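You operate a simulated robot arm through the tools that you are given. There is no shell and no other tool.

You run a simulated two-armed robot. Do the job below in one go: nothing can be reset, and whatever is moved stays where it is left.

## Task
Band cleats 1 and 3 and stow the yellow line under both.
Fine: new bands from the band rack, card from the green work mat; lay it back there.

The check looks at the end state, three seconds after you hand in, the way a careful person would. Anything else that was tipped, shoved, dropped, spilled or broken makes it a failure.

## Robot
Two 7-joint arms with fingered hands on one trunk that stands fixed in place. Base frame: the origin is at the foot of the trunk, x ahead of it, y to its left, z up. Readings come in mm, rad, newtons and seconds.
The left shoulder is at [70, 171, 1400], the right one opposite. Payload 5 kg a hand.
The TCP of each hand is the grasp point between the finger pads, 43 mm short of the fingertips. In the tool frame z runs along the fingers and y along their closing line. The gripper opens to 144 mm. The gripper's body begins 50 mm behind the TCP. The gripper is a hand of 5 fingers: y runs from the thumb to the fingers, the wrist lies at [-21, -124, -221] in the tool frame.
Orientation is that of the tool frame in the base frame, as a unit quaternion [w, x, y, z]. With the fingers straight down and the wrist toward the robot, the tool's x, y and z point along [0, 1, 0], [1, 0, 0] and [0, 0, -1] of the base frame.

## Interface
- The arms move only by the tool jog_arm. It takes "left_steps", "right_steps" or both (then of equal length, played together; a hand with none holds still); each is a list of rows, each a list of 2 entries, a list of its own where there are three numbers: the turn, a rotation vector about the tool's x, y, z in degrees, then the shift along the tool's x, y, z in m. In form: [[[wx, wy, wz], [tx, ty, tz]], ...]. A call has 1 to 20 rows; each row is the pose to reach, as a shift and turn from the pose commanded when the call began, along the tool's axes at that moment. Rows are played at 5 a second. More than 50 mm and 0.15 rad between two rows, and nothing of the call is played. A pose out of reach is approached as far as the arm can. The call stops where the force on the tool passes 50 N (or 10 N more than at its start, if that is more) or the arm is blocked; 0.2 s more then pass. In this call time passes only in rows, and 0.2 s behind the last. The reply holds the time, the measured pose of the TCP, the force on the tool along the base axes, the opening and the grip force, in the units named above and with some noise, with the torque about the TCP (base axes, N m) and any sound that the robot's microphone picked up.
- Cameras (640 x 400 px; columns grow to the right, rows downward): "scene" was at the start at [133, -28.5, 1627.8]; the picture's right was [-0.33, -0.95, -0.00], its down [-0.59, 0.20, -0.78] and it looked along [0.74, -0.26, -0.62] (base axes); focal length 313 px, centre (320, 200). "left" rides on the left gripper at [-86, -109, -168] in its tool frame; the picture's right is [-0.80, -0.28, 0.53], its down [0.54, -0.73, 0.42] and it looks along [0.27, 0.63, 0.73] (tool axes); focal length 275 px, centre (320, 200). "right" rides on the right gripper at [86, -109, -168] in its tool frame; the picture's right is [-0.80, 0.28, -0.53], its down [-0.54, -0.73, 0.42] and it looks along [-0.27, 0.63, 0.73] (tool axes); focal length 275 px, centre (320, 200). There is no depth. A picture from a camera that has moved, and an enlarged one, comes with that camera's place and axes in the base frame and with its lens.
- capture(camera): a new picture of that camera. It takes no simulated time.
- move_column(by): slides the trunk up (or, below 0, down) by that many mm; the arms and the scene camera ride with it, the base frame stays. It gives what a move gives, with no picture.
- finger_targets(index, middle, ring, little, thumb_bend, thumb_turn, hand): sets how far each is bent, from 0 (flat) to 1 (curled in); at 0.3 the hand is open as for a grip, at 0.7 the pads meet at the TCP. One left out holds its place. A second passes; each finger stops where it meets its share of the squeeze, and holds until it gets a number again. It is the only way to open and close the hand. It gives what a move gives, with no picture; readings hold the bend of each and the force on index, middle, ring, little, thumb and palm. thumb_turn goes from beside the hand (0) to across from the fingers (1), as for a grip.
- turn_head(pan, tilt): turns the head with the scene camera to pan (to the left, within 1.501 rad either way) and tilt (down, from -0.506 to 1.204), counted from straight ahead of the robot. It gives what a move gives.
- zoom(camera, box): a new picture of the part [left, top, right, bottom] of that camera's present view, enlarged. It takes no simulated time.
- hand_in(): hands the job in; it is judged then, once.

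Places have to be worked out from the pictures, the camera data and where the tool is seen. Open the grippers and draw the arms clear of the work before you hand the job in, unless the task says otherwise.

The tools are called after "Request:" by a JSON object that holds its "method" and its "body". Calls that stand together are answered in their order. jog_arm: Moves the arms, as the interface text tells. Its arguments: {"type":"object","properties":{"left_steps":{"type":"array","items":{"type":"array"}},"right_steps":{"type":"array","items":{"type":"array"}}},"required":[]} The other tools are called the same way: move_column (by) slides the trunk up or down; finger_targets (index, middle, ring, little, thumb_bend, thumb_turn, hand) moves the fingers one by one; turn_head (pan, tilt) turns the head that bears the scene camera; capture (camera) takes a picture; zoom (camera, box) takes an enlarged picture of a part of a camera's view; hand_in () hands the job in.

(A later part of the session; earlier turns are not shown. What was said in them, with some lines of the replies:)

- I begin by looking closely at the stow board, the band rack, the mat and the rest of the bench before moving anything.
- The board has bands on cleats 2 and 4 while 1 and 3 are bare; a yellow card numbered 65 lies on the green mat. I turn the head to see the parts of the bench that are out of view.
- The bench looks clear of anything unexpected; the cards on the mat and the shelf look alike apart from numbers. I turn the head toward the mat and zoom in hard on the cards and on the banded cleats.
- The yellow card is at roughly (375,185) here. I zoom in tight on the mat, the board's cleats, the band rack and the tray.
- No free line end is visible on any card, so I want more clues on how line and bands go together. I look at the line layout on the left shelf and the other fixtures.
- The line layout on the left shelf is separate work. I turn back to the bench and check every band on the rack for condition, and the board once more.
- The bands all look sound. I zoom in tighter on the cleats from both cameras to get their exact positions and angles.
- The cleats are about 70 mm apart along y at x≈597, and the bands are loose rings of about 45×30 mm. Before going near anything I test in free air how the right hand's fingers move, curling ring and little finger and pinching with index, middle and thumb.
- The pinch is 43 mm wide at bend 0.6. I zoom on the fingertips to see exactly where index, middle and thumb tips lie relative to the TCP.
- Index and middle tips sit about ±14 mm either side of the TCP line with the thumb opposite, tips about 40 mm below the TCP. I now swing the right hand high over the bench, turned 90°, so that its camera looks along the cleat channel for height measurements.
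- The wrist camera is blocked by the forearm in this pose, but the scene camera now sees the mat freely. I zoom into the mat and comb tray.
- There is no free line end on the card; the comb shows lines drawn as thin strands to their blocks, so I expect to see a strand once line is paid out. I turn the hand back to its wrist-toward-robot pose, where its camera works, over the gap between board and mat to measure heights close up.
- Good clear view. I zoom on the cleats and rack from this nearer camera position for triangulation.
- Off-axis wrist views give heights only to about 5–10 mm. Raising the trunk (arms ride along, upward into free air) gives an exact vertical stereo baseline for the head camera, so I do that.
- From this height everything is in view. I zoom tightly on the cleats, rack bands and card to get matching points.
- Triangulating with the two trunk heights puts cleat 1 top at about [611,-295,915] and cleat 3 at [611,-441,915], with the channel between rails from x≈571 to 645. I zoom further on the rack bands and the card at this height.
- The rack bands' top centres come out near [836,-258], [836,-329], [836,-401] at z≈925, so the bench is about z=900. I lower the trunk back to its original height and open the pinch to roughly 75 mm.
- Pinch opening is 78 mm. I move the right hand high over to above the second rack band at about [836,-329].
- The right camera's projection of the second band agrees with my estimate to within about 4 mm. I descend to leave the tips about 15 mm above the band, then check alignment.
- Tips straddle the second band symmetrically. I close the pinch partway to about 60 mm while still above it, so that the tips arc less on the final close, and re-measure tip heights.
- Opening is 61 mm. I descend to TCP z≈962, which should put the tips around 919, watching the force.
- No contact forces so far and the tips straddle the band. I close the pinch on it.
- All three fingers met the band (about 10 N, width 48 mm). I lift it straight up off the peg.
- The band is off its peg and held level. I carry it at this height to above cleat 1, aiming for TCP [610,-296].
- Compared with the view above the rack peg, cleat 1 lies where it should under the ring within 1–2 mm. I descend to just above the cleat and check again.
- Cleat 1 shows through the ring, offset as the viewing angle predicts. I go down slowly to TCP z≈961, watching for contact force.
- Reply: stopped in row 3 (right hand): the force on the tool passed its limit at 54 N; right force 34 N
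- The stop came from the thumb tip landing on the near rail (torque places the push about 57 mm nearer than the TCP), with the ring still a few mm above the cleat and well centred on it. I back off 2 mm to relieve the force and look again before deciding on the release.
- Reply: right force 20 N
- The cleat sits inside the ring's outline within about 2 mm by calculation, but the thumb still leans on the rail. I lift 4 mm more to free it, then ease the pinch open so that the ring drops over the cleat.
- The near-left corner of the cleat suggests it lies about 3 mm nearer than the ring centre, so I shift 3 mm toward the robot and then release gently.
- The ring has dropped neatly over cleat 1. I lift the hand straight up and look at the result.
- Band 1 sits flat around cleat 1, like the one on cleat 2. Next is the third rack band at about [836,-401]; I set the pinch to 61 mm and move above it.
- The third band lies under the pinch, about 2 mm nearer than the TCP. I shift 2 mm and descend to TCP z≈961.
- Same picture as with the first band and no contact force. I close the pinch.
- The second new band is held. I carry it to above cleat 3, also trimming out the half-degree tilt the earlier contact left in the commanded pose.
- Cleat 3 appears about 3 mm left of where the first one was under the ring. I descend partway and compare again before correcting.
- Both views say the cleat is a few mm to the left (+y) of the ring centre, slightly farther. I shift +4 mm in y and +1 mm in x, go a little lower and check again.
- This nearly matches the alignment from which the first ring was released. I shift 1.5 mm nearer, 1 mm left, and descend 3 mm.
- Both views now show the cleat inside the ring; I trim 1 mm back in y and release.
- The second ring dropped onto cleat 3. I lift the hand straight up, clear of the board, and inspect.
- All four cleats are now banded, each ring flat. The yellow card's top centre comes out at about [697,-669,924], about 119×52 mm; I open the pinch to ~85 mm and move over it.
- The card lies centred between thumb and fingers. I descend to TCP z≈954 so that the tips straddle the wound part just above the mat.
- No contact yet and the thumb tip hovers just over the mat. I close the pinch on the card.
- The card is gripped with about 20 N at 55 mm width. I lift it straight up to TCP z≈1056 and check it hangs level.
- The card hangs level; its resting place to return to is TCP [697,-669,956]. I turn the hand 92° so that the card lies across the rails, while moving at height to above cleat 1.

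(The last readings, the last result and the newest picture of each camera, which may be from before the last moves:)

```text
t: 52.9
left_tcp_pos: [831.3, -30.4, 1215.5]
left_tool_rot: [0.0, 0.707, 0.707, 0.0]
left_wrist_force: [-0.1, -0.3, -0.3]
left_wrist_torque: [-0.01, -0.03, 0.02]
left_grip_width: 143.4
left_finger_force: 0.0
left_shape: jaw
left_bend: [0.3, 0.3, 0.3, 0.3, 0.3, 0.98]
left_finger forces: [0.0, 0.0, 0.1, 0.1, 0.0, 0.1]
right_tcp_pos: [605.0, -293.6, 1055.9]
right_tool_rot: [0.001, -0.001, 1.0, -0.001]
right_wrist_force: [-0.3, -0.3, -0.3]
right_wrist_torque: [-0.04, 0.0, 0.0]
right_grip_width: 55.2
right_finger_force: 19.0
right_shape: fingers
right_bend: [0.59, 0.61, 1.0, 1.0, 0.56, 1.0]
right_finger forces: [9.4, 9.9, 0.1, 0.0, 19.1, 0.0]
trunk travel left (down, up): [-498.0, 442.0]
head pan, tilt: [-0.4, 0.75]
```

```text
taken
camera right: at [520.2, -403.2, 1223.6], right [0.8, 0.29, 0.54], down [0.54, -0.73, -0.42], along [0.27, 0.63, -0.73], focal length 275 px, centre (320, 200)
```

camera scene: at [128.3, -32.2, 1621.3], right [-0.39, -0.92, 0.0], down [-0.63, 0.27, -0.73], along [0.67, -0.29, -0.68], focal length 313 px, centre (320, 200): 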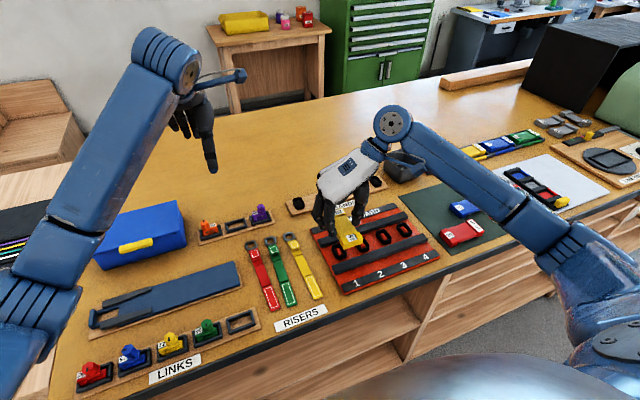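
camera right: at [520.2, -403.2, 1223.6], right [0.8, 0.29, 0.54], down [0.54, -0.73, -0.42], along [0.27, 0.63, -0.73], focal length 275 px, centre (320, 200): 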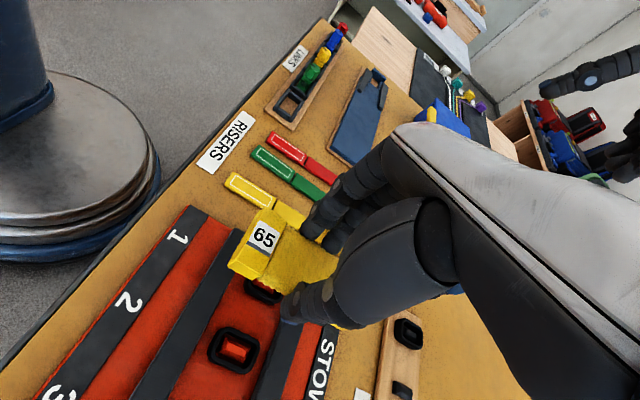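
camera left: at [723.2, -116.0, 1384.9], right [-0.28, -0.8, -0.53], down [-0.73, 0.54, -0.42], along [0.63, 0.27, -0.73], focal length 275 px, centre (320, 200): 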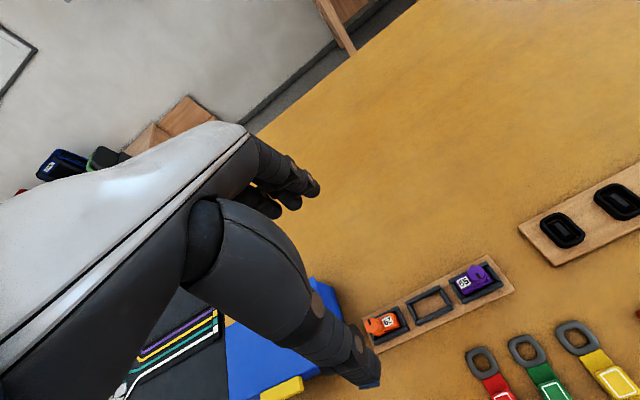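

The wrist camera works here and shows the card (end "65" toward the robot) above cleat 1. I descend to keep the card's underside about 12 mm above the rails and look for any change.

Request:
{"method": "jog_arm", "body": {"right_steps": [[[0, 0, 0], [0.0, 0.0, 0.02]], [[0, 0, 0], [0.0, 0.0, 0.045]], [[0, 0, 0], [0.0, 0.0, 0.068]]]}}

Request:
{"method": "zoom", "body": {"camera": "scene", "box": [300, 190, 420, 290]}}

Request:
{"method": "zoom", "body": {"camera": "right", "box": [140, 160, 400, 400]}}

```text
t: 53.7
left_tcp_pos: [831.9, -31.2, 1216.4]
left_tool_rot: [0.0, 0.707, 0.707, 0.0]
left_wrist_force: [0.3, -0.9, -0.4]
left_wrist_torque: [-0.02, 0.01, -0.04]
left_grip_width: 143.5
left_finger_force: 0.1
left_shape: jaw
left_bend: [0.3, 0.3, 0.3, 0.3, 0.3, 0.98]
left_finger forces: [0.1, 0.0, 0.0, 0.1, 0.0, 0.1]
right_tcp_pos: [607.5, -293.5, 987.1]
right_tool_rot: [0.0, 0.0, 1.0, 0.0]
right_wrist_force: [0.5, 0.0, -0.8]
right_wrist_torque: [0.02, 0.0, -0.03]
right_grip_width: 54.8
right_finger_force: 19.6
right_shape: fingers
right_bend: [0.59, 0.61, 1.0, 1.0, 0.56, 1.0]
right_finger forces: [9.3, 9.9, 0.0, 0.0, 19.3, 0.1]
trunk travel left (down, up): [-498.0, 442.0]
head pan, tilt: [-0.4, 0.75]
```

```text
4.00 times, centred on (360, 240) of scene
camera zoom: at [128.5, -33.0, 1621.3], right [-0.39, -0.92, 0.0], down [-0.63, 0.27, -0.73], along [0.67, -0.28, -0.68], focal length 1254 px, centre (160, 40)
```

zoom: 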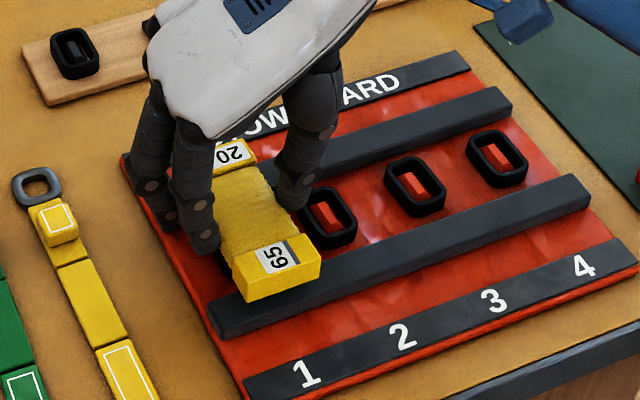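

```text
1.67 times, centred on (270, 280) of right
camera zoom: at [522.1, -402.6, 1154.9], right [0.8, 0.28, 0.54], down [0.54, -0.73, -0.42], along [0.27, 0.63, -0.73], focal length 459 px, centre (403, 67)
```

zoom: 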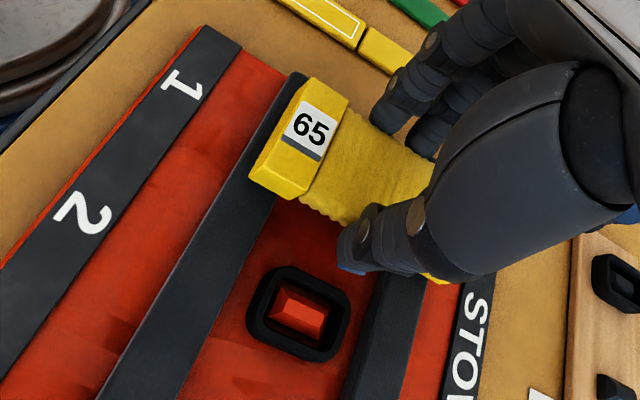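

The card's end blocks line up with the two rails exactly. Nothing has changed yet, so I lower it gently in small steps towards resting on the rails.

Request:
{"method": "jog_arm", "body": {"right_steps": [[[0, 0, 0], [0.0, 0.0, 0.004]], [[0, 0, 0], [0.0, 0.0, 0.007]], [[0, 0, 0], [0.0, 0.0, 0.009]], [[0, 0, 0], [0.0, 0.0, 0.011]]]}}

Request:
{"method": "zoom", "body": {"camera": "scene", "box": [310, 200, 400, 275]}}

Request:
{"method": "zoom", "body": {"camera": "right", "box": [200, 200, 340, 340]}}

```text
t: 54.7
left_tcp_pos: [830.9, -30.3, 1217.8]
left_tool_rot: [0.0, 0.707, 0.707, 0.001]
left_wrist_force: [-0.7, -0.4, 0.4]
left_wrist_torque: [-0.01, 0.02, -0.03]
left_grip_width: 143.8
left_finger_force: 0.1
left_shape: jaw
left_bend: [0.3, 0.3, 0.3, 0.3, 0.3, 0.98]
left_finger forces: [0.1, 0.0, 0.0, 0.1, 0.0, 0.1]
right_tcp_pos: [606.4, -293.5, 976.4]
right_tool_rot: [0.002, 0.0, 1.0, 0.0]
right_wrist_force: [0.7, -0.1, 7.1]
right_wrist_torque: [-0.1, -0.12, -0.04]
right_grip_width: 54.9
right_finger_force: 19.6
right_shape: fingers
right_bend: [0.6, 0.61, 1.0, 1.0, 0.56, 1.0]
right_finger forces: [9.1, 10.4, 0.0, 0.0, 19.5, 0.1]
trunk travel left (down, up): [-498.0, 442.0]
head pan, tilt: [-0.4, 0.75]
```

```text
5.33 times, centred on (355, 238) of scene
camera zoom: at [127.4, -32.4, 1621.5], right [-0.39, -0.92, 0.0], down [-0.63, 0.27, -0.73], along [0.67, -0.28, -0.68], focal length 1671 px, centre (133, 0)
```

zoom: 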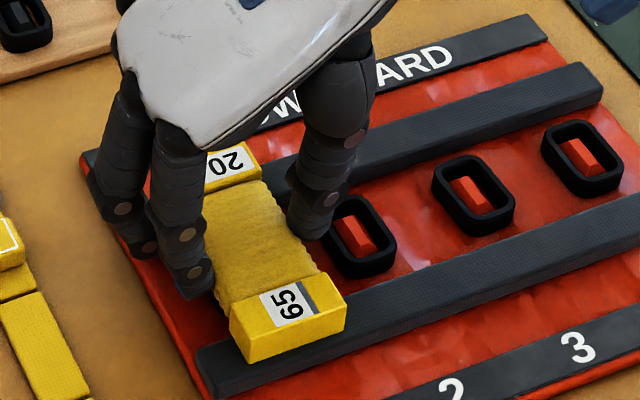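

```text
2.86 times, centred on (270, 270) of right
camera zoom: at [521.2, -402.7, 1144.6], right [0.79, 0.28, 0.54], down [0.54, -0.73, -0.42], along [0.27, 0.63, -0.73], focal length 786 px, centre (463, 0)
```

zoom: 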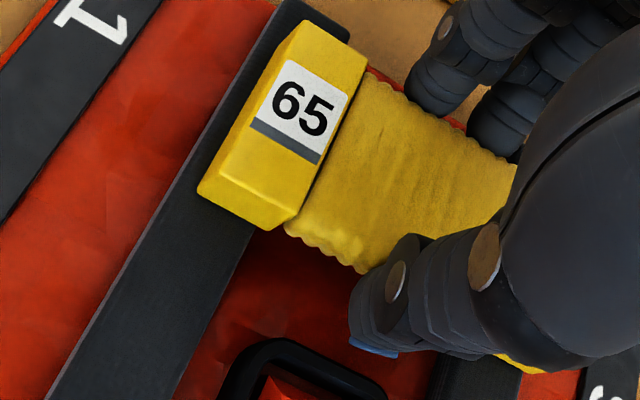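

The card rests on both rails (7 N). I hold it there for a second with slight pressure to see if anything registers.

Request:
{"method": "jog_arm", "body": {"right_steps": [[[0, 0, 0], [0.0, 0.0, 0.001]], [[0, 0, 0], [0.0, 0.0, 0.001]], [[0, 0, 0], [0.0, 0.0, 0.001]], [[0, 0, 0], [0.0, 0.0, 0.0]], [[0, 0, 0], [0.0, 0.0, -0.003]], [[0, 0, 0], [0.0, 0.0, -0.01]], [[0, 0, 0], [0.0, 0.0, -0.02]], [[0, 0, 0], [0.0, 0.0, -0.035]]]}}

Request:
{"method": "zoom", "body": {"camera": "scene", "box": [310, 190, 400, 265]}}

Request:
{"method": "zoom", "body": {"camera": "right", "box": [180, 200, 340, 360]}}

```text
t: 56.5
left_tcp_pos: [831.4, -31.2, 1217.3]
left_tool_rot: [0.001, 0.707, 0.707, 0.0]
left_wrist_force: [-0.3, 0.1, 0.2]
left_wrist_torque: [-0.01, 0.01, 0.02]
left_grip_width: 143.6
left_finger_force: 0.1
left_shape: jaw
left_bend: [0.3, 0.3, 0.3, 0.3, 0.3, 0.98]
left_finger forces: [0.0, 0.0, 0.1, 0.0, 0.0, 0.0]
right_tcp_pos: [606.8, -293.7, 1010.6]
right_tool_rot: [0.0, 0.0, 1.0, -0.001]
right_wrist_force: [-0.3, -1.0, -0.5]
right_wrist_torque: [0.0, -0.02, -0.02]
right_grip_width: 54.9
right_finger_force: 19.6
right_shape: fingers
right_bend: [0.6, 0.61, 1.0, 1.0, 0.56, 1.0]
right_finger forces: [9.5, 9.7, 0.1, 0.0, 19.2, 0.1]
trunk travel left (down, up): [-498.0, 442.0]
head pan, tilt: [-0.4, 0.75]
```

```text
5.33 times, centred on (355, 228) of scene
camera zoom: at [128.2, -32.6, 1621.2], right [-0.39, -0.92, 0.0], down [-0.63, 0.27, -0.73], along [0.67, -0.28, -0.68], focal length 1671 px, centre (133, 53)
```

zoom: 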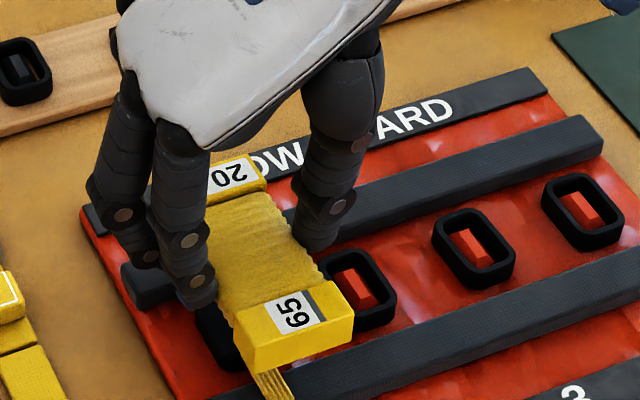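

```text
2.50 times, centred on (260, 280) of right
camera zoom: at [521.9, -403.0, 1178.8], right [0.8, 0.28, 0.53], down [0.54, -0.73, -0.42], along [0.27, 0.63, -0.73], focal length 688 px, centre (470, 0)
```

zoom: 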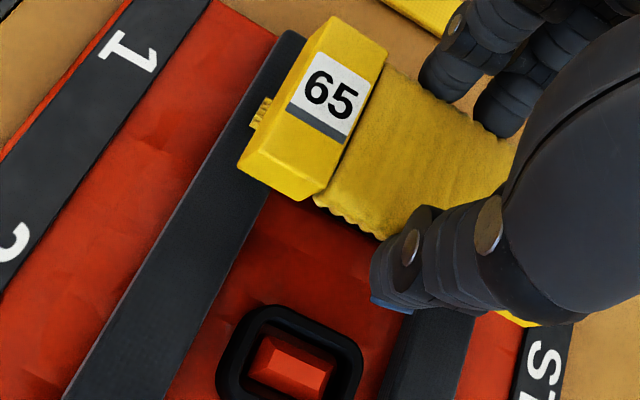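

Yellow strands have appeared under the card, lying across the near rail at cleat 1. I raise the card well clear and look closely.

Request:
{"method": "jog_arm", "body": {"right_steps": [[[0, 0, 0], [0.0, 0.0, -0.03]], [[0, 0, 0], [0.0, -0.03, -0.05]], [[0, 0, 0], [0.0, -0.075, -0.055]], [[0, 0, 0], [0.0, -0.12, -0.055]], [[0, 0, 0], [0.0, -0.143, -0.055]]]}}

Request:
{"method": "zoom", "body": {"camera": "scene", "box": [310, 200, 430, 290]}}

Request:
{"method": "zoom", "body": {"camera": "scene", "box": [315, 225, 375, 275]}}

Request:
{"method": "capture", "body": {"camera": "right"}}

```text
t: 57.7
left_tcp_pos: [832.0, -31.2, 1216.6]
left_tool_rot: [0.0, 0.707, 0.707, 0.0]
left_wrist_force: [0.2, -0.5, -0.3]
left_wrist_torque: [0.0, 0.04, -0.01]
left_grip_width: 143.7
left_finger_force: 0.0
left_shape: jaw
left_bend: [0.3, 0.3, 0.3, 0.3, 0.3, 0.98]
left_finger forces: [0.1, 0.1, 0.0, 0.0, 0.0, 0.0]
right_tcp_pos: [607.9, -438.5, 1067.0]
right_tool_rot: [0.0, -0.001, 1.0, -0.001]
right_wrist_force: [-1.0, 0.2, -1.9]
right_wrist_torque: [0.02, -0.03, 0.02]
right_grip_width: 55.0
right_finger_force: 19.2
right_shape: fingers
right_bend: [0.6, 0.61, 1.0, 1.0, 0.56, 1.0]
right_finger forces: [9.5, 9.6, 0.1, 0.0, 19.2, 0.0]
trunk travel left (down, up): [-498.0, 442.0]
head pan, tilt: [-0.4, 0.75]
```

```text
4.44 times, centred on (370, 245) of scene
camera zoom: at [128.2, -33.1, 1621.3], right [-0.39, -0.92, 0.0], down [-0.63, 0.27, -0.73], along [0.67, -0.28, -0.68], focal length 1393 px, centre (98, 0)
```

zoom: 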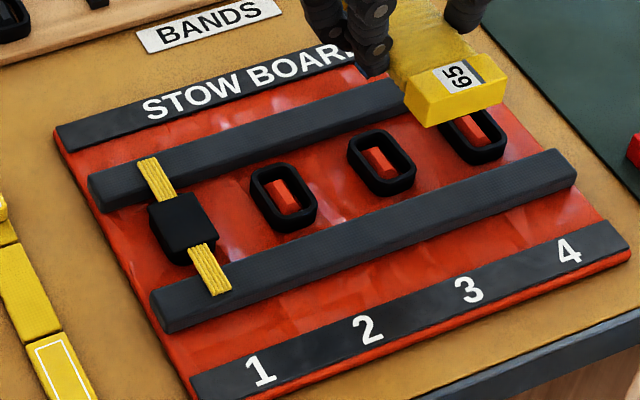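

```text
8.00 times, centred on (345, 250) of scene
camera zoom: at [128.2, -33.1, 1621.3], right [-0.39, -0.92, 0.0], down [-0.63, 0.27, -0.73], along [0.67, -0.28, -0.68], focal length 2507 px, centre (120, -200)
```

zoom: 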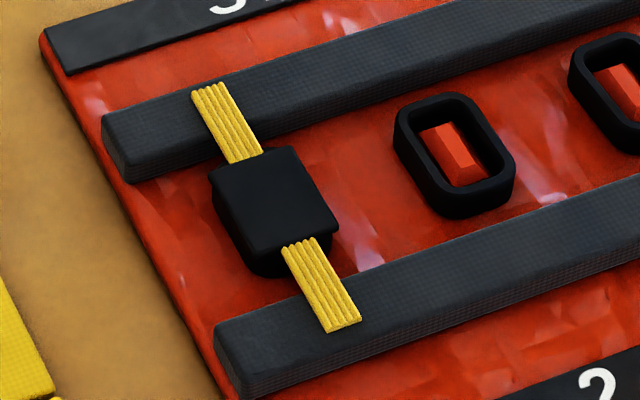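

```text
taken
camera right: at [523.3, -546.7, 1235.4], right [0.8, 0.29, 0.53], down [0.54, -0.73, -0.42], along [0.27, 0.63, -0.73], focal length 275 px, centre (320, 200)
```

right: 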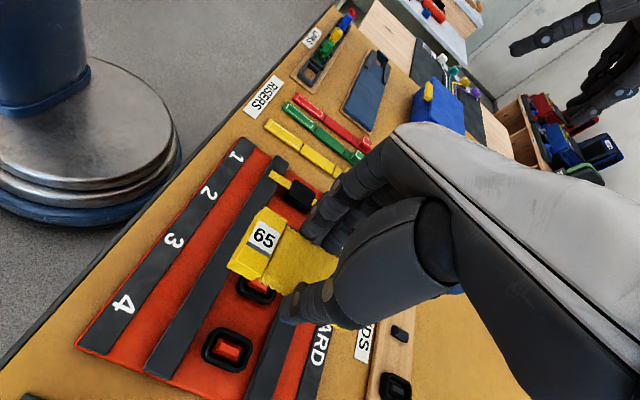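

The line is stowed at cleat 1: a flat bundle of yellow strands across both rails with the band over it. I now lower the card in the same way over cleat 3.

Request:
{"method": "jog_arm", "body": {"right_steps": [[[0, 0, 0], [0.0, 0.0, 0.02]], [[0, 0, 0], [0.0, 0.0, 0.045]], [[0, 0, 0], [0.0, 0.0, 0.068]], [[0, 0, 0], [0.0, 0.0, 0.08]]]}}

Request:
{"method": "zoom", "body": {"camera": "scene", "box": [330, 190, 440, 275]}}

Request:
{"method": "zoom", "body": {"camera": "right", "box": [140, 160, 400, 400]}}

```text
t: 58.7
left_tcp_pos: [832.7, -31.9, 1215.7]
left_tool_rot: [0.0, 0.707, 0.707, -0.001]
left_wrist_force: [0.5, -0.5, 0.0]
left_wrist_torque: [0.0, 0.0, 0.01]
left_grip_width: 143.6
left_finger_force: 0.0
left_shape: jaw
left_bend: [0.3, 0.3, 0.3, 0.3, 0.3, 0.98]
left_finger forces: [0.0, 0.0, 0.0, 0.0, 0.0, 0.1]
right_tcp_pos: [608.7, -438.5, 986.1]
right_tool_rot: [0.001, -0.001, 1.0, 0.001]
right_wrist_force: [0.3, 0.7, -0.4]
right_wrist_torque: [-0.01, 0.05, -0.01]
right_grip_width: 55.1
right_finger_force: 19.6
right_shape: fingers
right_bend: [0.6, 0.61, 1.0, 1.0, 0.56, 1.0]
right_finger forces: [9.6, 9.7, 0.0, 0.0, 19.2, 0.1]
trunk travel left (down, up): [-498.0, 442.0]
head pan, tilt: [-0.4, 0.75]
```

```text
4.71 times, centred on (385, 232) of scene
camera zoom: at [128.3, -33.1, 1621.3], right [-0.39, -0.92, 0.0], down [-0.63, 0.27, -0.73], along [0.67, -0.28, -0.68], focal length 1475 px, centre (14, 47)
```

zoom: 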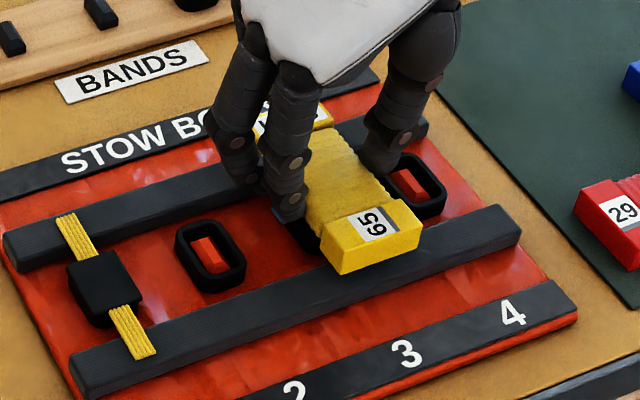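

```text
1.67 times, centred on (270, 280) of right
camera zoom: at [522.6, -547.7, 1154.6], right [0.8, 0.28, 0.53], down [0.54, -0.73, -0.42], along [0.27, 0.63, -0.73], focal length 459 px, centre (403, 67)
```

zoom: 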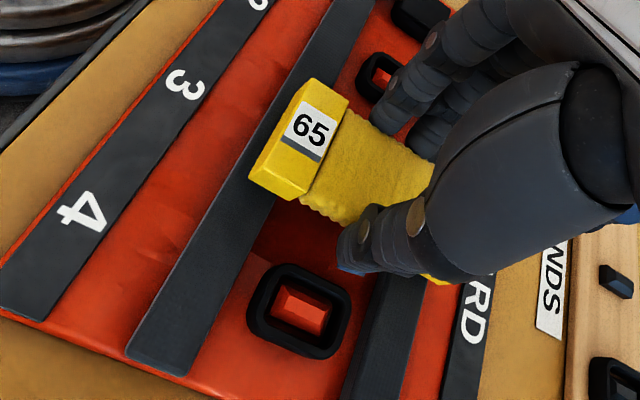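

Alignment is the same as it was at cleat 1, with fingers clear of the bands on 2 and 4. I lower the last 11 mm, press lightly, hold, and lift again.

Request:
{"method": "jog_arm", "body": {"right_steps": [[[0, 0, 0], [0.0, 0.0, 0.004]], [[0, 0, 0], [0.0, 0.0, 0.007]], [[0, 0, 0], [0.0, 0.0, 0.009]], [[0, 0, 0], [0.0, 0.0, 0.01]], [[0, 0, 0], [0.0, 0.0, 0.011]], [[0, 0, 0], [0.0, 0.0, 0.011]], [[0, 0, 0], [0.0, 0.0, 0.011]], [[0, 0, 0], [0.0, 0.0, 0.011]]]}}

Request:
{"method": "jog_arm", "body": {"right_steps": [[[0, 0, 0], [0.0, 0.0, -0.003]], [[0, 0, 0], [0.0, 0.0, -0.01]], [[0, 0, 0], [0.0, 0.0, -0.025]], [[0, 0, 0], [0.0, 0.0, -0.05]], [[0, 0, 0], [0.0, 0.0, -0.09]]]}}

Request:
{"method": "zoom", "body": {"camera": "scene", "box": [320, 190, 450, 285]}}

Request:
{"method": "capture", "body": {"camera": "right"}}

```text
t: 60.5
left_tcp_pos: [831.3, -31.1, 1216.8]
left_tool_rot: [-0.001, 0.707, 0.707, 0.0]
left_wrist_force: [-0.6, -0.4, -0.4]
left_wrist_torque: [0.02, -0.01, 0.01]
left_grip_width: 143.7
left_finger_force: 0.0
left_shape: jaw
left_bend: [0.3, 0.3, 0.3, 0.3, 0.3, 0.98]
left_finger forces: [0.1, 0.0, 0.1, 0.1, 0.0, 0.1]
right_tcp_pos: [607.9, -435.8, 976.1]
right_tool_rot: [0.001, 0.0, 1.0, -0.001]
right_wrist_force: [2.6, -2.2, 10.6]
right_wrist_torque: [-0.22, -0.16, -0.03]
right_grip_width: 55.2
right_finger_force: 20.3
right_shape: fingers
right_bend: [0.6, 0.62, 1.0, 1.0, 0.56, 1.0]
right_finger forces: [9.0, 9.9, 0.1, 0.1, 20.6, 0.0]
trunk travel left (down, up): [-498.0, 442.0]
head pan, tilt: [-0.4, 0.75]
```

```text
t: 61.7
left_tcp_pos: [832.2, -31.0, 1217.0]
left_tool_rot: [0.0, 0.707, 0.707, -0.001]
left_wrist_force: [-0.3, 0.2, 0.9]
left_wrist_torque: [-0.05, -0.03, 0.01]
left_grip_width: 143.5
left_finger_force: 0.0
left_shape: jaw
left_bend: [0.3, 0.3, 0.3, 0.3, 0.3, 0.98]
left_finger forces: [0.1, 0.1, 0.1, 0.0, 0.0, 0.1]
right_tcp_pos: [609.2, -435.5, 1066.1]
right_tool_rot: [0.0, 0.0, 1.0, 0.0]
right_wrist_force: [0.1, 0.7, -0.3]
right_wrist_torque: [0.0, -0.04, 0.03]
right_grip_width: 54.8
right_finger_force: 19.4
right_shape: fingers
right_bend: [0.6, 0.62, 1.0, 1.0, 0.56, 1.0]
right_finger forces: [9.6, 9.6, 0.1, 0.0, 19.2, 0.0]
trunk travel left (down, up): [-498.0, 442.0]
head pan, tilt: [-0.4, 0.75]
```

```text
4.21 times, centred on (385, 238) of scene
camera zoom: at [127.7, -31.9, 1621.3], right [-0.39, -0.92, 0.0], down [-0.63, 0.27, -0.73], along [0.67, -0.29, -0.68], focal length 1319 px, centre (46, 42)
```

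zoom: 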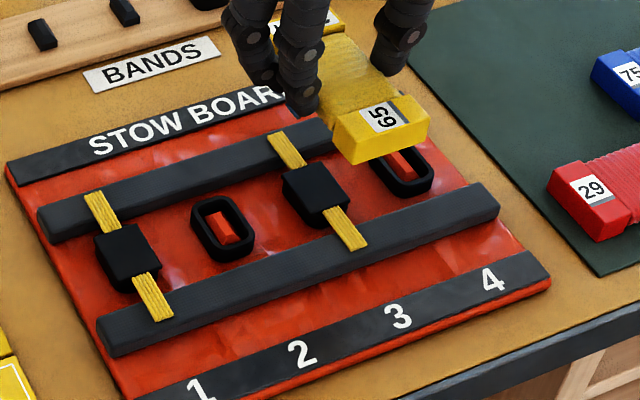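

```text
taken
camera right: at [524.2, -543.9, 1233.4], right [0.8, 0.29, 0.53], down [0.54, -0.73, -0.42], along [0.27, 0.63, -0.73], focal length 275 px, centre (320, 200)
```

right: 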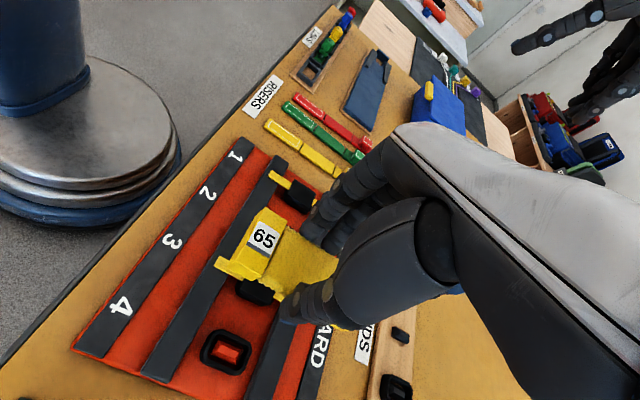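

Both cleats 1 and 3 now hold the yellow line under their bands, and 2 and 4 are untouched. I carry the card back to above its old place on the green mat, turning the hand back.

Request:
{"method": "jog_arm", "body": {"right_steps": [[[0, 0, 7.7], [-0.005, -0.02, 0.0]], [[0, 0, 15.4], [-0.012, -0.04, 0.0]], [[0, 0, 23.1], [-0.02, -0.06, 0.0]], [[0, 0, 30.8], [-0.028, -0.08, 0.0]], [[0, 0, 38.5], [-0.036, -0.1, 0.0]], [[0, 0, 46.2], [-0.044, -0.12, 0.0]], [[0, 0, 53.9], [-0.052, -0.14, 0.0]], [[0, 0, 61.6], [-0.06, -0.16, 0.0]], [[0, 0, 69.3], [-0.068, -0.18, 0.0]], [[0, 0, 77], [-0.076, -0.2, 0.0]], [[0, 0, 84.7], [-0.084, -0.22, 0.0]], [[0, 0, 91.95], [-0.089, -0.2315, 0.0]]]}}

Request:
{"method": "zoom", "body": {"camera": "scene", "box": [390, 110, 510, 250]}}

Request:
{"method": "capture", "body": {"camera": "right"}}

```text
t: 64.3
left_tcp_pos: [832.3, -32.0, 1216.8]
left_tool_rot: [-0.001, 0.707, 0.707, 0.0]
left_wrist_force: [0.8, 0.7, -0.9]
left_wrist_torque: [0.01, 0.01, -0.02]
left_grip_width: 143.6
left_finger_force: 0.1
left_shape: jaw
left_bend: [0.3, 0.3, 0.3, 0.3, 0.3, 0.98]
left_finger forces: [0.0, 0.0, 0.1, 0.0, 0.0, 0.0]
right_tcp_pos: [697.0, -668.6, 1064.9]
right_tool_rot: [0.0, 0.719, 0.695, 0.0]
right_wrist_force: [0.5, 0.0, -0.3]
right_wrist_torque: [0.01, -0.01, -0.02]
right_grip_width: 55.2
right_finger_force: 19.0
right_shape: fingers
right_bend: [0.6, 0.62, 1.0, 1.0, 0.56, 1.0]
right_finger forces: [9.6, 9.6, 0.0, 0.1, 19.2, 0.0]
trunk travel left (down, up): [-498.0, 442.0]
head pan, tilt: [-0.4, 0.75]
```

```text
2.86 times, centred on (450, 180) of scene
camera zoom: at [128.5, -32.8, 1621.3], right [-0.39, -0.92, 0.0], down [-0.63, 0.27, -0.73], along [0.67, -0.28, -0.68], focal length 895 px, centre (-51, 257)
```

zoom: 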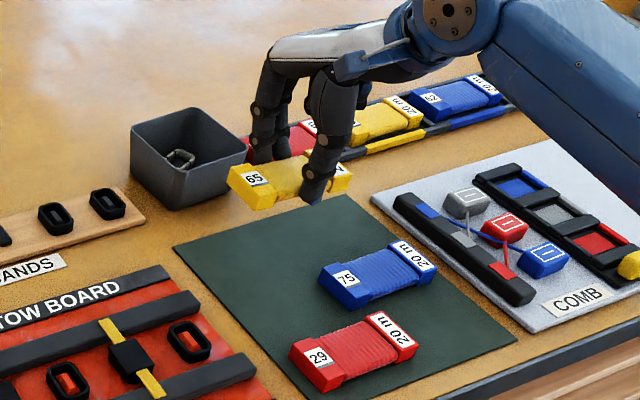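

```text
taken
camera right: at [592.2, -579.9, 1233.0], right [0.26, -0.81, 0.53], down [-0.74, -0.52, -0.42], along [0.62, -0.29, -0.73], focal length 275 px, centre (320, 200)
```

right: 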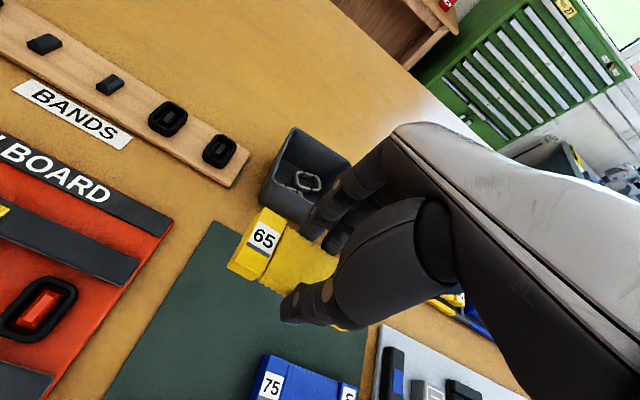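

The card is back over its old spot with the same orientation. I lower it, slowing for the last few millimetres to feel the mat.

Request:
{"method": "jog_arm", "body": {"right_steps": [[[0, 0, 0], [0.0, 0.0, 0.025]], [[0, 0, 0], [0.0, 0.0, 0.055]], [[0, 0, 0], [0.0, 0.0, 0.085]], [[0, 0, 0], [0.0, 0.0, 0.098]], [[0, 0, 0], [0.0, 0.0, 0.102]], [[0, 0, 0], [0.0, 0.0, 0.105]]]}}

Request:
{"method": "zoom", "body": {"camera": "scene", "box": [400, 160, 480, 220]}}

```text
t: 65.7
left_tcp_pos: [833.3, -31.1, 1216.9]
left_tool_rot: [0.0, 0.707, 0.707, -0.001]
left_wrist_force: [0.0, 0.1, -0.8]
left_wrist_torque: [-0.03, -0.02, 0.03]
left_grip_width: 143.6
left_finger_force: 0.1
left_shape: jaw
left_bend: [0.3, 0.3, 0.3, 0.3, 0.3, 0.98]
left_finger forces: [0.1, 0.1, 0.1, 0.0, 0.1, 0.0]
right_tcp_pos: [696.8, -668.5, 959.4]
right_tool_rot: [0.0, 0.719, 0.695, 0.0]
right_wrist_force: [-0.2, 0.2, 0.1]
right_wrist_torque: [0.0, 0.0, 0.03]
right_grip_width: 54.8
right_finger_force: 19.8
right_shape: fingers
right_bend: [0.6, 0.62, 1.0, 1.0, 0.56, 1.0]
right_finger forces: [9.6, 9.6, 0.0, 0.0, 19.1, 0.0]
trunk travel left (down, up): [-498.0, 442.0]
head pan, tilt: [-0.4, 0.75]
```

```text
6.67 times, centred on (440, 190) of scene
camera zoom: at [128.3, -33.0, 1621.3], right [-0.39, -0.92, 0.0], down [-0.63, 0.27, -0.73], along [0.67, -0.28, -0.68], focal length 2089 px, centre (-480, 267)
```

zoom: 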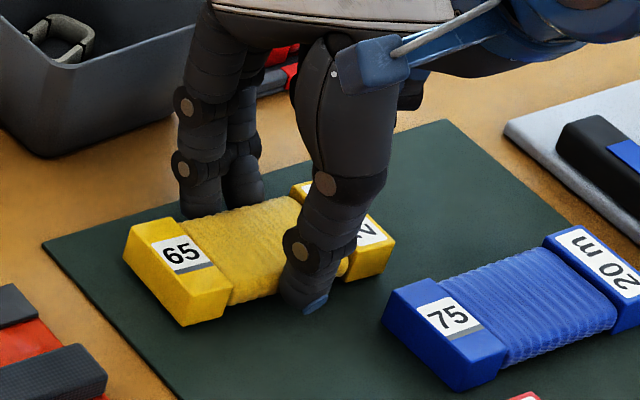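

Reading z is 959 with no contact, so the card is about 2–3 mm above the mat. I lower in 1 mm steps to touch.

Request:
{"method": "jog_arm", "body": {"right_steps": [[[0, 0, 0], [0.0, 0.0, 0.001]], [[0, 0, 0], [0.0, 0.0, 0.002]], [[0, 0, 0], [0.0, 0.0, 0.003]]]}}

```text
t: 66.5
left_tcp_pos: [832.6, -31.0, 1216.7]
left_tool_rot: [-0.001, 0.707, 0.707, 0.0]
left_wrist_force: [0.1, 0.2, -0.2]
left_wrist_torque: [0.0, 0.02, 0.03]
left_grip_width: 143.8
left_finger_force: 0.0
left_shape: jaw
left_bend: [0.3, 0.3, 0.3, 0.3, 0.3, 0.98]
left_finger forces: [0.0, 0.1, 0.1, 0.1, 0.0, 0.0]
right_tcp_pos: [697.1, -668.1, 957.0]
right_tool_rot: [0.001, 0.719, 0.695, 0.001]
right_wrist_force: [-0.3, 0.9, -0.5]
right_wrist_torque: [-0.03, 0.04, -0.01]
right_grip_width: 55.0
right_finger_force: 18.7
right_shape: fingers
right_bend: [0.6, 0.62, 1.0, 1.0, 0.56, 1.0]
right_finger forces: [9.5, 9.8, 0.0, 0.0, 19.1, 0.1]
trunk travel left (down, up): [-498.0, 442.0]
head pan, tilt: [-0.4, 0.75]
```

Still no contact force at z≈957. I go another 1–2 mm in half-millimetre steps.

Request:
{"method": "jog_arm", "body": {"right_steps": [[[0, 0, 0], [0.0, 0.0, 0.0005]], [[0, 0, 0], [0.0, 0.0, 0.001]], [[0, 0, 0], [0.0, 0.0, 0.0015]]]}}

Request:
{"method": "zoom", "body": {"camera": "scene", "box": [405, 170, 465, 215]}}

```text
t: 67.3
left_tcp_pos: [832.3, -30.9, 1217.3]
left_tool_rot: [0.001, 0.707, 0.707, 0.001]
left_wrist_force: [-0.1, -0.3, -0.2]
left_wrist_torque: [0.01, 0.01, 0.02]
left_grip_width: 143.5
left_finger_force: 0.0
left_shape: jaw
left_bend: [0.3, 0.3, 0.3, 0.3, 0.3, 0.98]
left_finger forces: [0.0, 0.1, 0.0, 0.0, 0.0, 0.0]
right_tcp_pos: [695.7, -669.1, 956.0]
right_tool_rot: [0.0, 0.719, 0.695, 0.001]
right_wrist_force: [0.0, 1.5, 1.5]
right_wrist_torque: [-0.05, 0.05, -0.02]
right_grip_width: 55.2
right_finger_force: 19.4
right_shape: fingers
right_bend: [0.6, 0.62, 1.0, 1.0, 0.56, 1.0]
right_finger forces: [9.4, 9.6, 0.0, 0.1, 19.2, 0.1]
trunk travel left (down, up): [-498.0, 442.0]
head pan, tilt: [-0.4, 0.75]
```

```text
8.89 times, centred on (435, 192) of scene
camera zoom: at [128.1, -32.6, 1621.3], right [-0.39, -0.92, 0.0], down [-0.63, 0.27, -0.73], along [0.67, -0.28, -0.68], focal length 2786 px, centre (-702, 267)
```

zoom: 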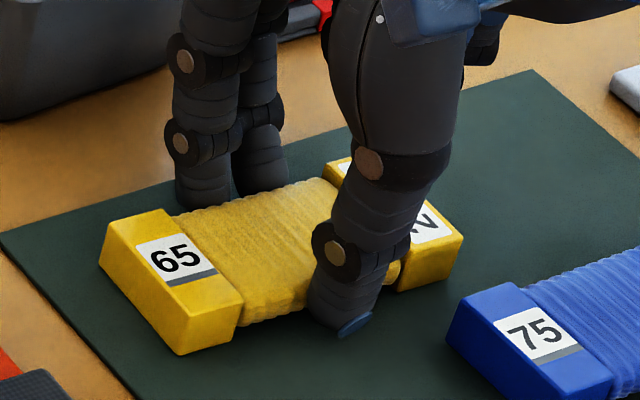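

A first hint of contact (about 1.5 N). One more millimetre in small steps to confirm.

Request:
{"method": "jog_arm", "body": {"right_steps": [[[0, 0, 0], [0.0, 0.0, 0.0005]], [[0, 0, 0], [0.0, 0.0, 0.001]]]}}

```text
t: 67.9
left_tcp_pos: [832.8, -30.7, 1217.7]
left_tool_rot: [0.0, 0.707, 0.707, 0.0]
left_wrist_force: [0.5, 0.7, -0.4]
left_wrist_torque: [0.0, 0.0, 0.03]
left_grip_width: 143.6
left_finger_force: 0.1
left_shape: jaw
left_bend: [0.3, 0.3, 0.3, 0.3, 0.3, 0.98]
left_finger forces: [0.0, 0.0, 0.1, 0.1, 0.1, 0.0]
right_tcp_pos: [695.8, -668.2, 956.7]
right_tool_rot: [0.002, 0.719, 0.695, 0.001]
right_wrist_force: [1.1, 0.5, 4.4]
right_wrist_torque: [-0.08, 0.09, -0.01]
right_grip_width: 54.9
right_finger_force: 19.4
right_shape: fingers
right_bend: [0.6, 0.62, 1.0, 1.0, 0.56, 1.0]
right_finger forces: [9.9, 10.3, 0.2, 0.0, 19.0, 0.0]
trunk travel left (down, up): [-498.0, 442.0]
head pan, tilt: [-0.4, 0.75]
```

The card is on the mat (4.4 N). I open the fingers gently and evenly.

Request:
{"method": "finger_targets", "body": {"hand": "right", "index": 0.55, "middle": 0.57, "thumb_bend": 0.51}}

Request:
{"method": "finger_targets", "body": {"hand": "right", "index": 0.48, "middle": 0.48, "thumb_bend": 0.47}}

Request:
{"method": "zoom", "body": {"camera": "scene", "box": [405, 170, 465, 215]}}

Request:
{"method": "zoom", "body": {"camera": "right", "box": [180, 160, 420, 400]}}

```text
t: 68.9
left_tcp_pos: [833.3, -31.1, 1215.8]
left_tool_rot: [0.0, 0.707, 0.707, 0.0]
left_wrist_force: [0.7, -0.5, 0.0]
left_wrist_torque: [0.01, -0.03, -0.02]
left_grip_width: 143.5
left_finger_force: 0.1
left_shape: jaw
left_bend: [0.3, 0.3, 0.3, 0.3, 0.3, 0.98]
left_finger forces: [0.0, 0.0, 0.0, 0.0, 0.1, 0.0]
right_tcp_pos: [695.5, -668.9, 954.9]
right_tool_rot: [0.001, 0.719, 0.695, 0.001]
right_wrist_force: [-0.3, 0.3, 0.4]
right_wrist_torque: [0.0, 0.0, 0.01]
right_grip_width: 66.9
right_finger_force: 0.0
right_shape: fingers
right_bend: [0.55, 0.56, 1.0, 1.0, 0.51, 1.0]
right_finger forces: [0.0, 0.0, 0.0, 0.1, 0.0, 0.0]
trunk travel left (down, up): [-498.0, 442.0]
head pan, tilt: [-0.4, 0.75]
```

```text
t: 69.9
left_tcp_pos: [832.9, -31.5, 1216.4]
left_tool_rot: [0.0, 0.707, 0.707, -0.001]
left_wrist_force: [0.6, -0.6, 0.7]
left_wrist_torque: [0.01, 0.02, 0.02]
left_grip_width: 144.0
left_finger_force: 0.1
left_shape: jaw
left_bend: [0.3, 0.3, 0.3, 0.3, 0.3, 0.98]
left_finger forces: [0.0, 0.1, 0.0, 0.0, 0.1, 0.1]
right_tcp_pos: [696.9, -668.6, 954.6]
right_tool_rot: [0.001, 0.719, 0.695, 0.0]
right_wrist_force: [0.3, 0.3, 0.5]
right_wrist_torque: [0.0, 0.0, 0.0]
right_grip_width: 87.0
right_finger_force: 0.0
right_shape: fingers
right_bend: [0.48, 0.48, 1.0, 1.0, 0.47, 1.0]
right_finger forces: [0.1, 0.0, 0.1, 0.0, 0.0, 0.1]
trunk travel left (down, up): [-498.0, 442.0]
head pan, tilt: [-0.4, 0.75]
```

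```text
8.89 times, centred on (435, 192) of scene
camera zoom: at [128.2, -32.8, 1621.3], right [-0.39, -0.92, 0.0], down [-0.63, 0.27, -0.73], along [0.67, -0.28, -0.68], focal length 2786 px, centre (-702, 267)
```

zoom: 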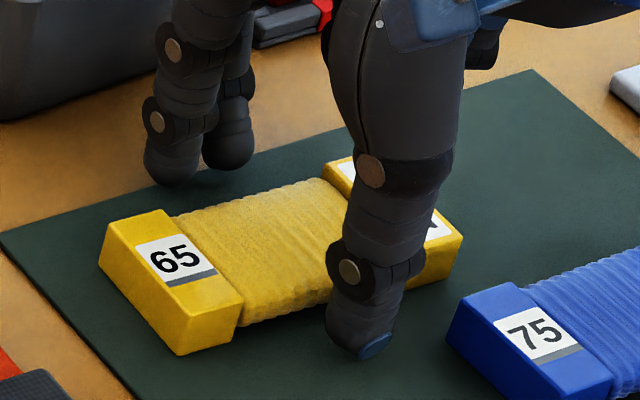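

```text
1.67 times, centred on (300, 280) of right
camera zoom: at [591.8, -579.4, 1122.7], right [0.26, -0.81, 0.53], down [-0.74, -0.52, -0.42], along [0.62, -0.29, -0.73], focal length 459 px, centre (353, 67)
```

zoom: 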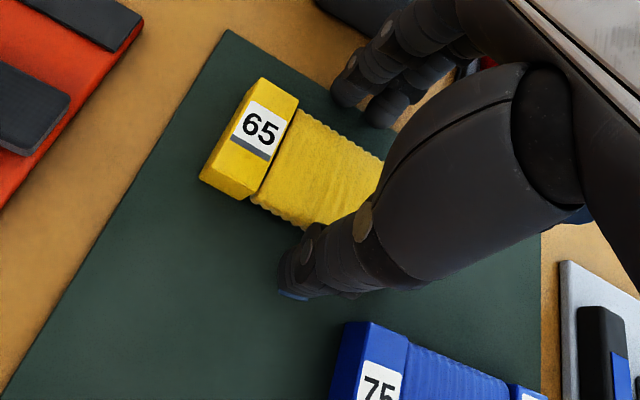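

The card lies free on the mat where it came from. I lift the hand straight up and then withdraw it to its starting place off the bench.

Request:
{"method": "jog_arm", "body": {"right_steps": [[[0, 0, 0], [0.0, 0.0, -0.01]], [[0, 0, 0], [0.0, 0.0, -0.03]], [[0, 0, 0], [0.0, 0.0, -0.065]], [[0, 0, 0], [0.0, 0.0, -0.105]], [[0, 0, 0], [0.0, 0.0, -0.145]], [[0, 0, 0], [0.01, -0.02, -0.175]], [[0, 0, -0.5], [0.03, -0.06, -0.18]], [[0, 0, -1], [0.05, -0.1, -0.182]], [[0, 0, -1.5], [0.07, -0.14, -0.182]], [[0, 0, -2], [0.09, -0.18, -0.182]], [[0, 0, -2], [0.11, -0.22, -0.182]], [[0, 0, -2], [0.13, -0.26, -0.182]], [[0, 0, -2], [0.15, -0.3, -0.182]]]}}

Request:
{"method": "finger_targets", "body": {"hand": "right", "index": 0.3, "middle": 0.3, "ring": 0.3, "little": 0.3, "thumb_bend": 0.3}}

Request:
{"method": "capture", "body": {"camera": "scene"}}

Request:
{"method": "zoom", "body": {"camera": "scene", "box": [310, 200, 450, 300]}}

Request:
{"method": "zoom", "body": {"camera": "scene", "box": [380, 130, 540, 260]}}

```text
t: 72.7
left_tcp_pos: [829.4, -30.0, 1218.7]
left_tool_rot: [0.001, 0.707, 0.707, 0.0]
left_wrist_force: [-0.5, 0.4, 0.6]
left_wrist_torque: [-0.06, -0.03, 0.01]
left_grip_width: 143.9
left_finger_force: 0.1
left_shape: jaw
left_bend: [0.3, 0.3, 0.3, 0.3, 0.3, 0.98]
left_finger forces: [0.0, 0.0, 0.1, 0.0, 0.0, 0.0]
right_tcp_pos: [400.9, -507.0, 1135.5]
right_tool_rot: [0.0, 0.707, 0.707, 0.0]
right_wrist_force: [-1.2, 0.7, 0.0]
right_wrist_torque: [-0.05, -0.04, 0.0]
right_grip_width: 87.2
right_finger_force: 0.1
right_shape: fingers
right_bend: [0.48, 0.48, 1.0, 1.0, 0.47, 1.0]
right_finger forces: [0.1, 0.0, 0.1, 0.0, 0.0, 0.0]
trunk travel left (down, up): [-498.0, 442.0]
head pan, tilt: [-0.4, 0.75]
```

```text
t: 73.7
left_tcp_pos: [831.3, -31.9, 1217.1]
left_tool_rot: [0.0, 0.707, 0.707, 0.0]
left_wrist_force: [0.8, -0.6, 0.0]
left_wrist_torque: [0.04, -0.02, 0.0]
left_grip_width: 143.5
left_finger_force: 0.1
left_shape: jaw
left_bend: [0.3, 0.3, 0.3, 0.3, 0.3, 0.98]
left_finger forces: [0.0, 0.0, 0.1, 0.0, 0.2, 0.0]
right_tcp_pos: [402.5, -508.6, 1136.7]
right_tool_rot: [0.0, 0.707, 0.708, 0.0]
right_wrist_force: [-0.4, -0.4, 0.2]
right_wrist_torque: [0.03, 0.03, -0.01]
right_grip_width: 149.3
right_finger_force: 0.1
right_shape: fingers
right_bend: [0.3, 0.3, 0.3, 0.3, 0.3, 0.98]
right_finger forces: [0.1, 0.0, 0.0, 0.0, 0.0, 0.1]
trunk travel left (down, up): [-498.0, 442.0]
head pan, tilt: [-0.4, 0.75]
```

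```text
taken
camera scene: at [127.9, -32.7, 1621.3], right [-0.39, -0.92, 0.0], down [-0.63, 0.27, -0.73], along [0.67, -0.28, -0.68], focal length 313 px, centre (320, 200)
```

scene: 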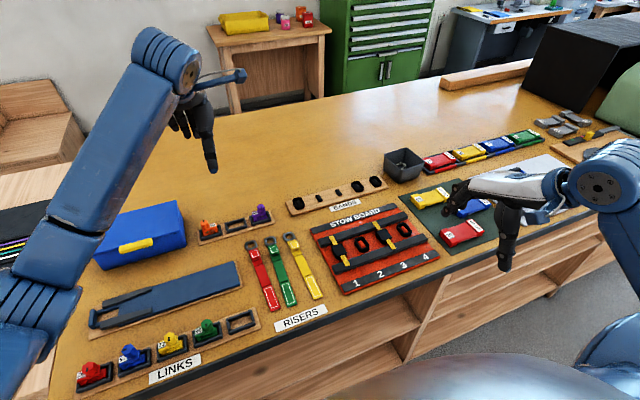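

```text
4.00 times, centred on (380, 250) of scene
camera zoom: at [127.9, -32.7, 1621.3], right [-0.39, -0.92, 0.0], down [-0.63, 0.27, -0.73], along [0.67, -0.28, -0.68], focal length 1254 px, centre (80, 0)
```

zoom: 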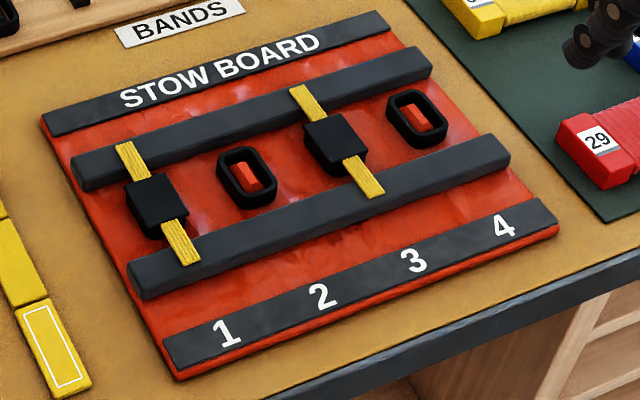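

```text
3.08 times, centred on (460, 195) of scene
camera zoom: at [127.9, -32.7, 1621.3], right [-0.39, -0.92, 0.0], down [-0.63, 0.27, -0.73], along [0.67, -0.28, -0.68], focal length 964 px, centre (-111, 215)
```

zoom: 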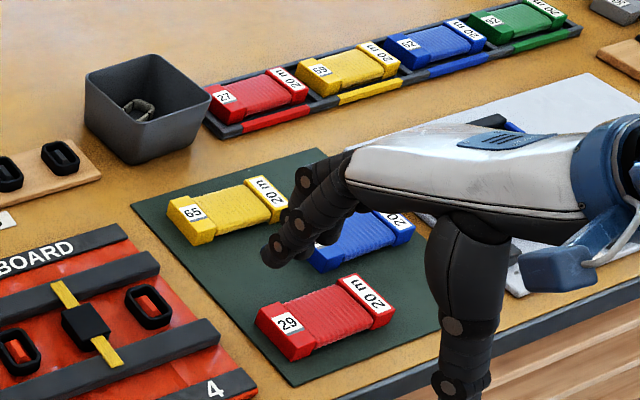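

Both cleats hold the yellow line under their new bands, the card is back on the mat and the board has not shifted. One last look at the rack and cleat details before handing in.

Request:
{"method": "zoom", "body": {"camera": "scene", "box": [280, 170, 400, 220]}}

Request:
{"method": "zoom", "body": {"camera": "scene", "box": [325, 220, 425, 275]}}

Request:
{"method": "zoom", "body": {"camera": "right", "box": [90, 20, 370, 270]}}

```text
5.33 times, centred on (340, 195) of scene
camera zoom: at [127.9, -32.7, 1621.3], right [-0.39, -0.92, 0.0], down [-0.63, 0.27, -0.73], along [0.67, -0.28, -0.68], focal length 1671 px, centre (213, 227)
```

zoom: 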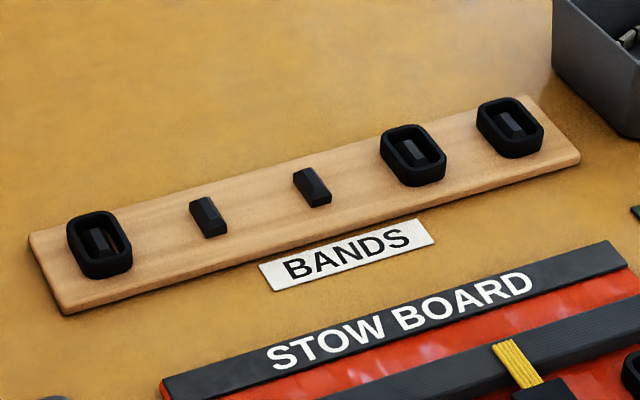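

```text
6.40 times, centred on (375, 248) of scene
camera zoom: at [127.9, -32.7, 1621.3], right [-0.39, -0.92, 0.0], down [-0.63, 0.27, -0.73], along [0.67, -0.28, -0.68], focal length 2006 px, centre (-32, -104)
```

zoom: 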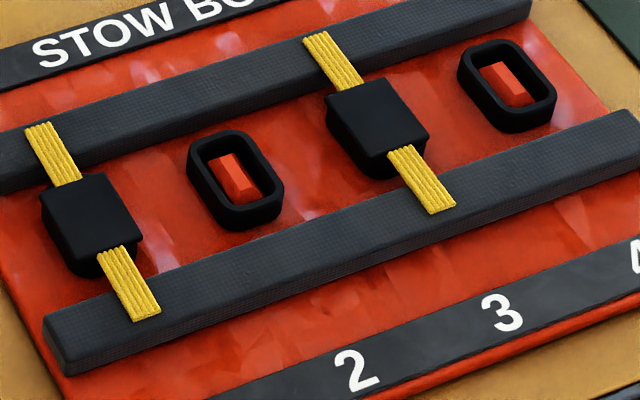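

```text
1.60 times, centred on (230, 145) of right
camera zoom: at [294.5, -422.8, 1303.5], right [0.29, -0.8, 0.53], down [-0.72, -0.54, -0.42], along [0.63, -0.27, -0.73], focal length 440 px, centre (464, 288)
```

zoom: 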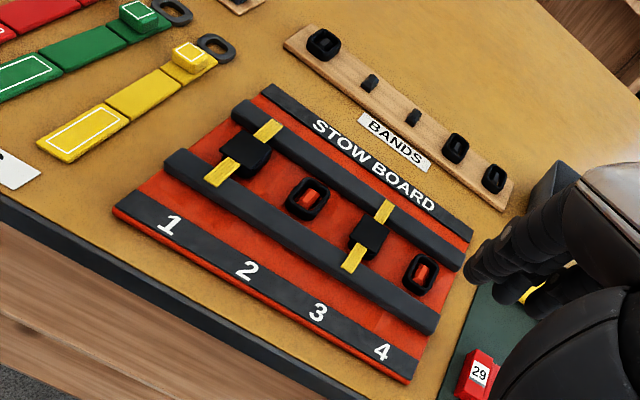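

Everything is as wanted: cleats 1 and 3 hold the yellow line under new bands, 2 and 4 are unchanged, the rack and board are undisturbed, the card is on the mat, and both hands are open and clear. I hand the job in.

Request:
{"method": "hand_in", "body": {}}

```text
The job is handed in.
```

Cleats 1 and 3 are banded, and the yellow line is stowed under both bands. I've handed the job in but have not seen the result of the check.

- **Bands:** I took two new bands from the band rack, the second and third from the left. Both sit flat around their cleats. Cleats 2 and 4 are as they were.
- **Line:** I laid yellow card 65 across the rails over each cleat in turn. The yellow line now runs across both rails under the band at each one.
- **Card:** It is back on the green work mat in the place it came from.

The thumb tip pressed on the near rail while I was placing the first band, and the force stop caught it at 54 N. The pictures afterwards show that the board has not shifted. Nothing else looks moved, and both hands are open and clear of the work.
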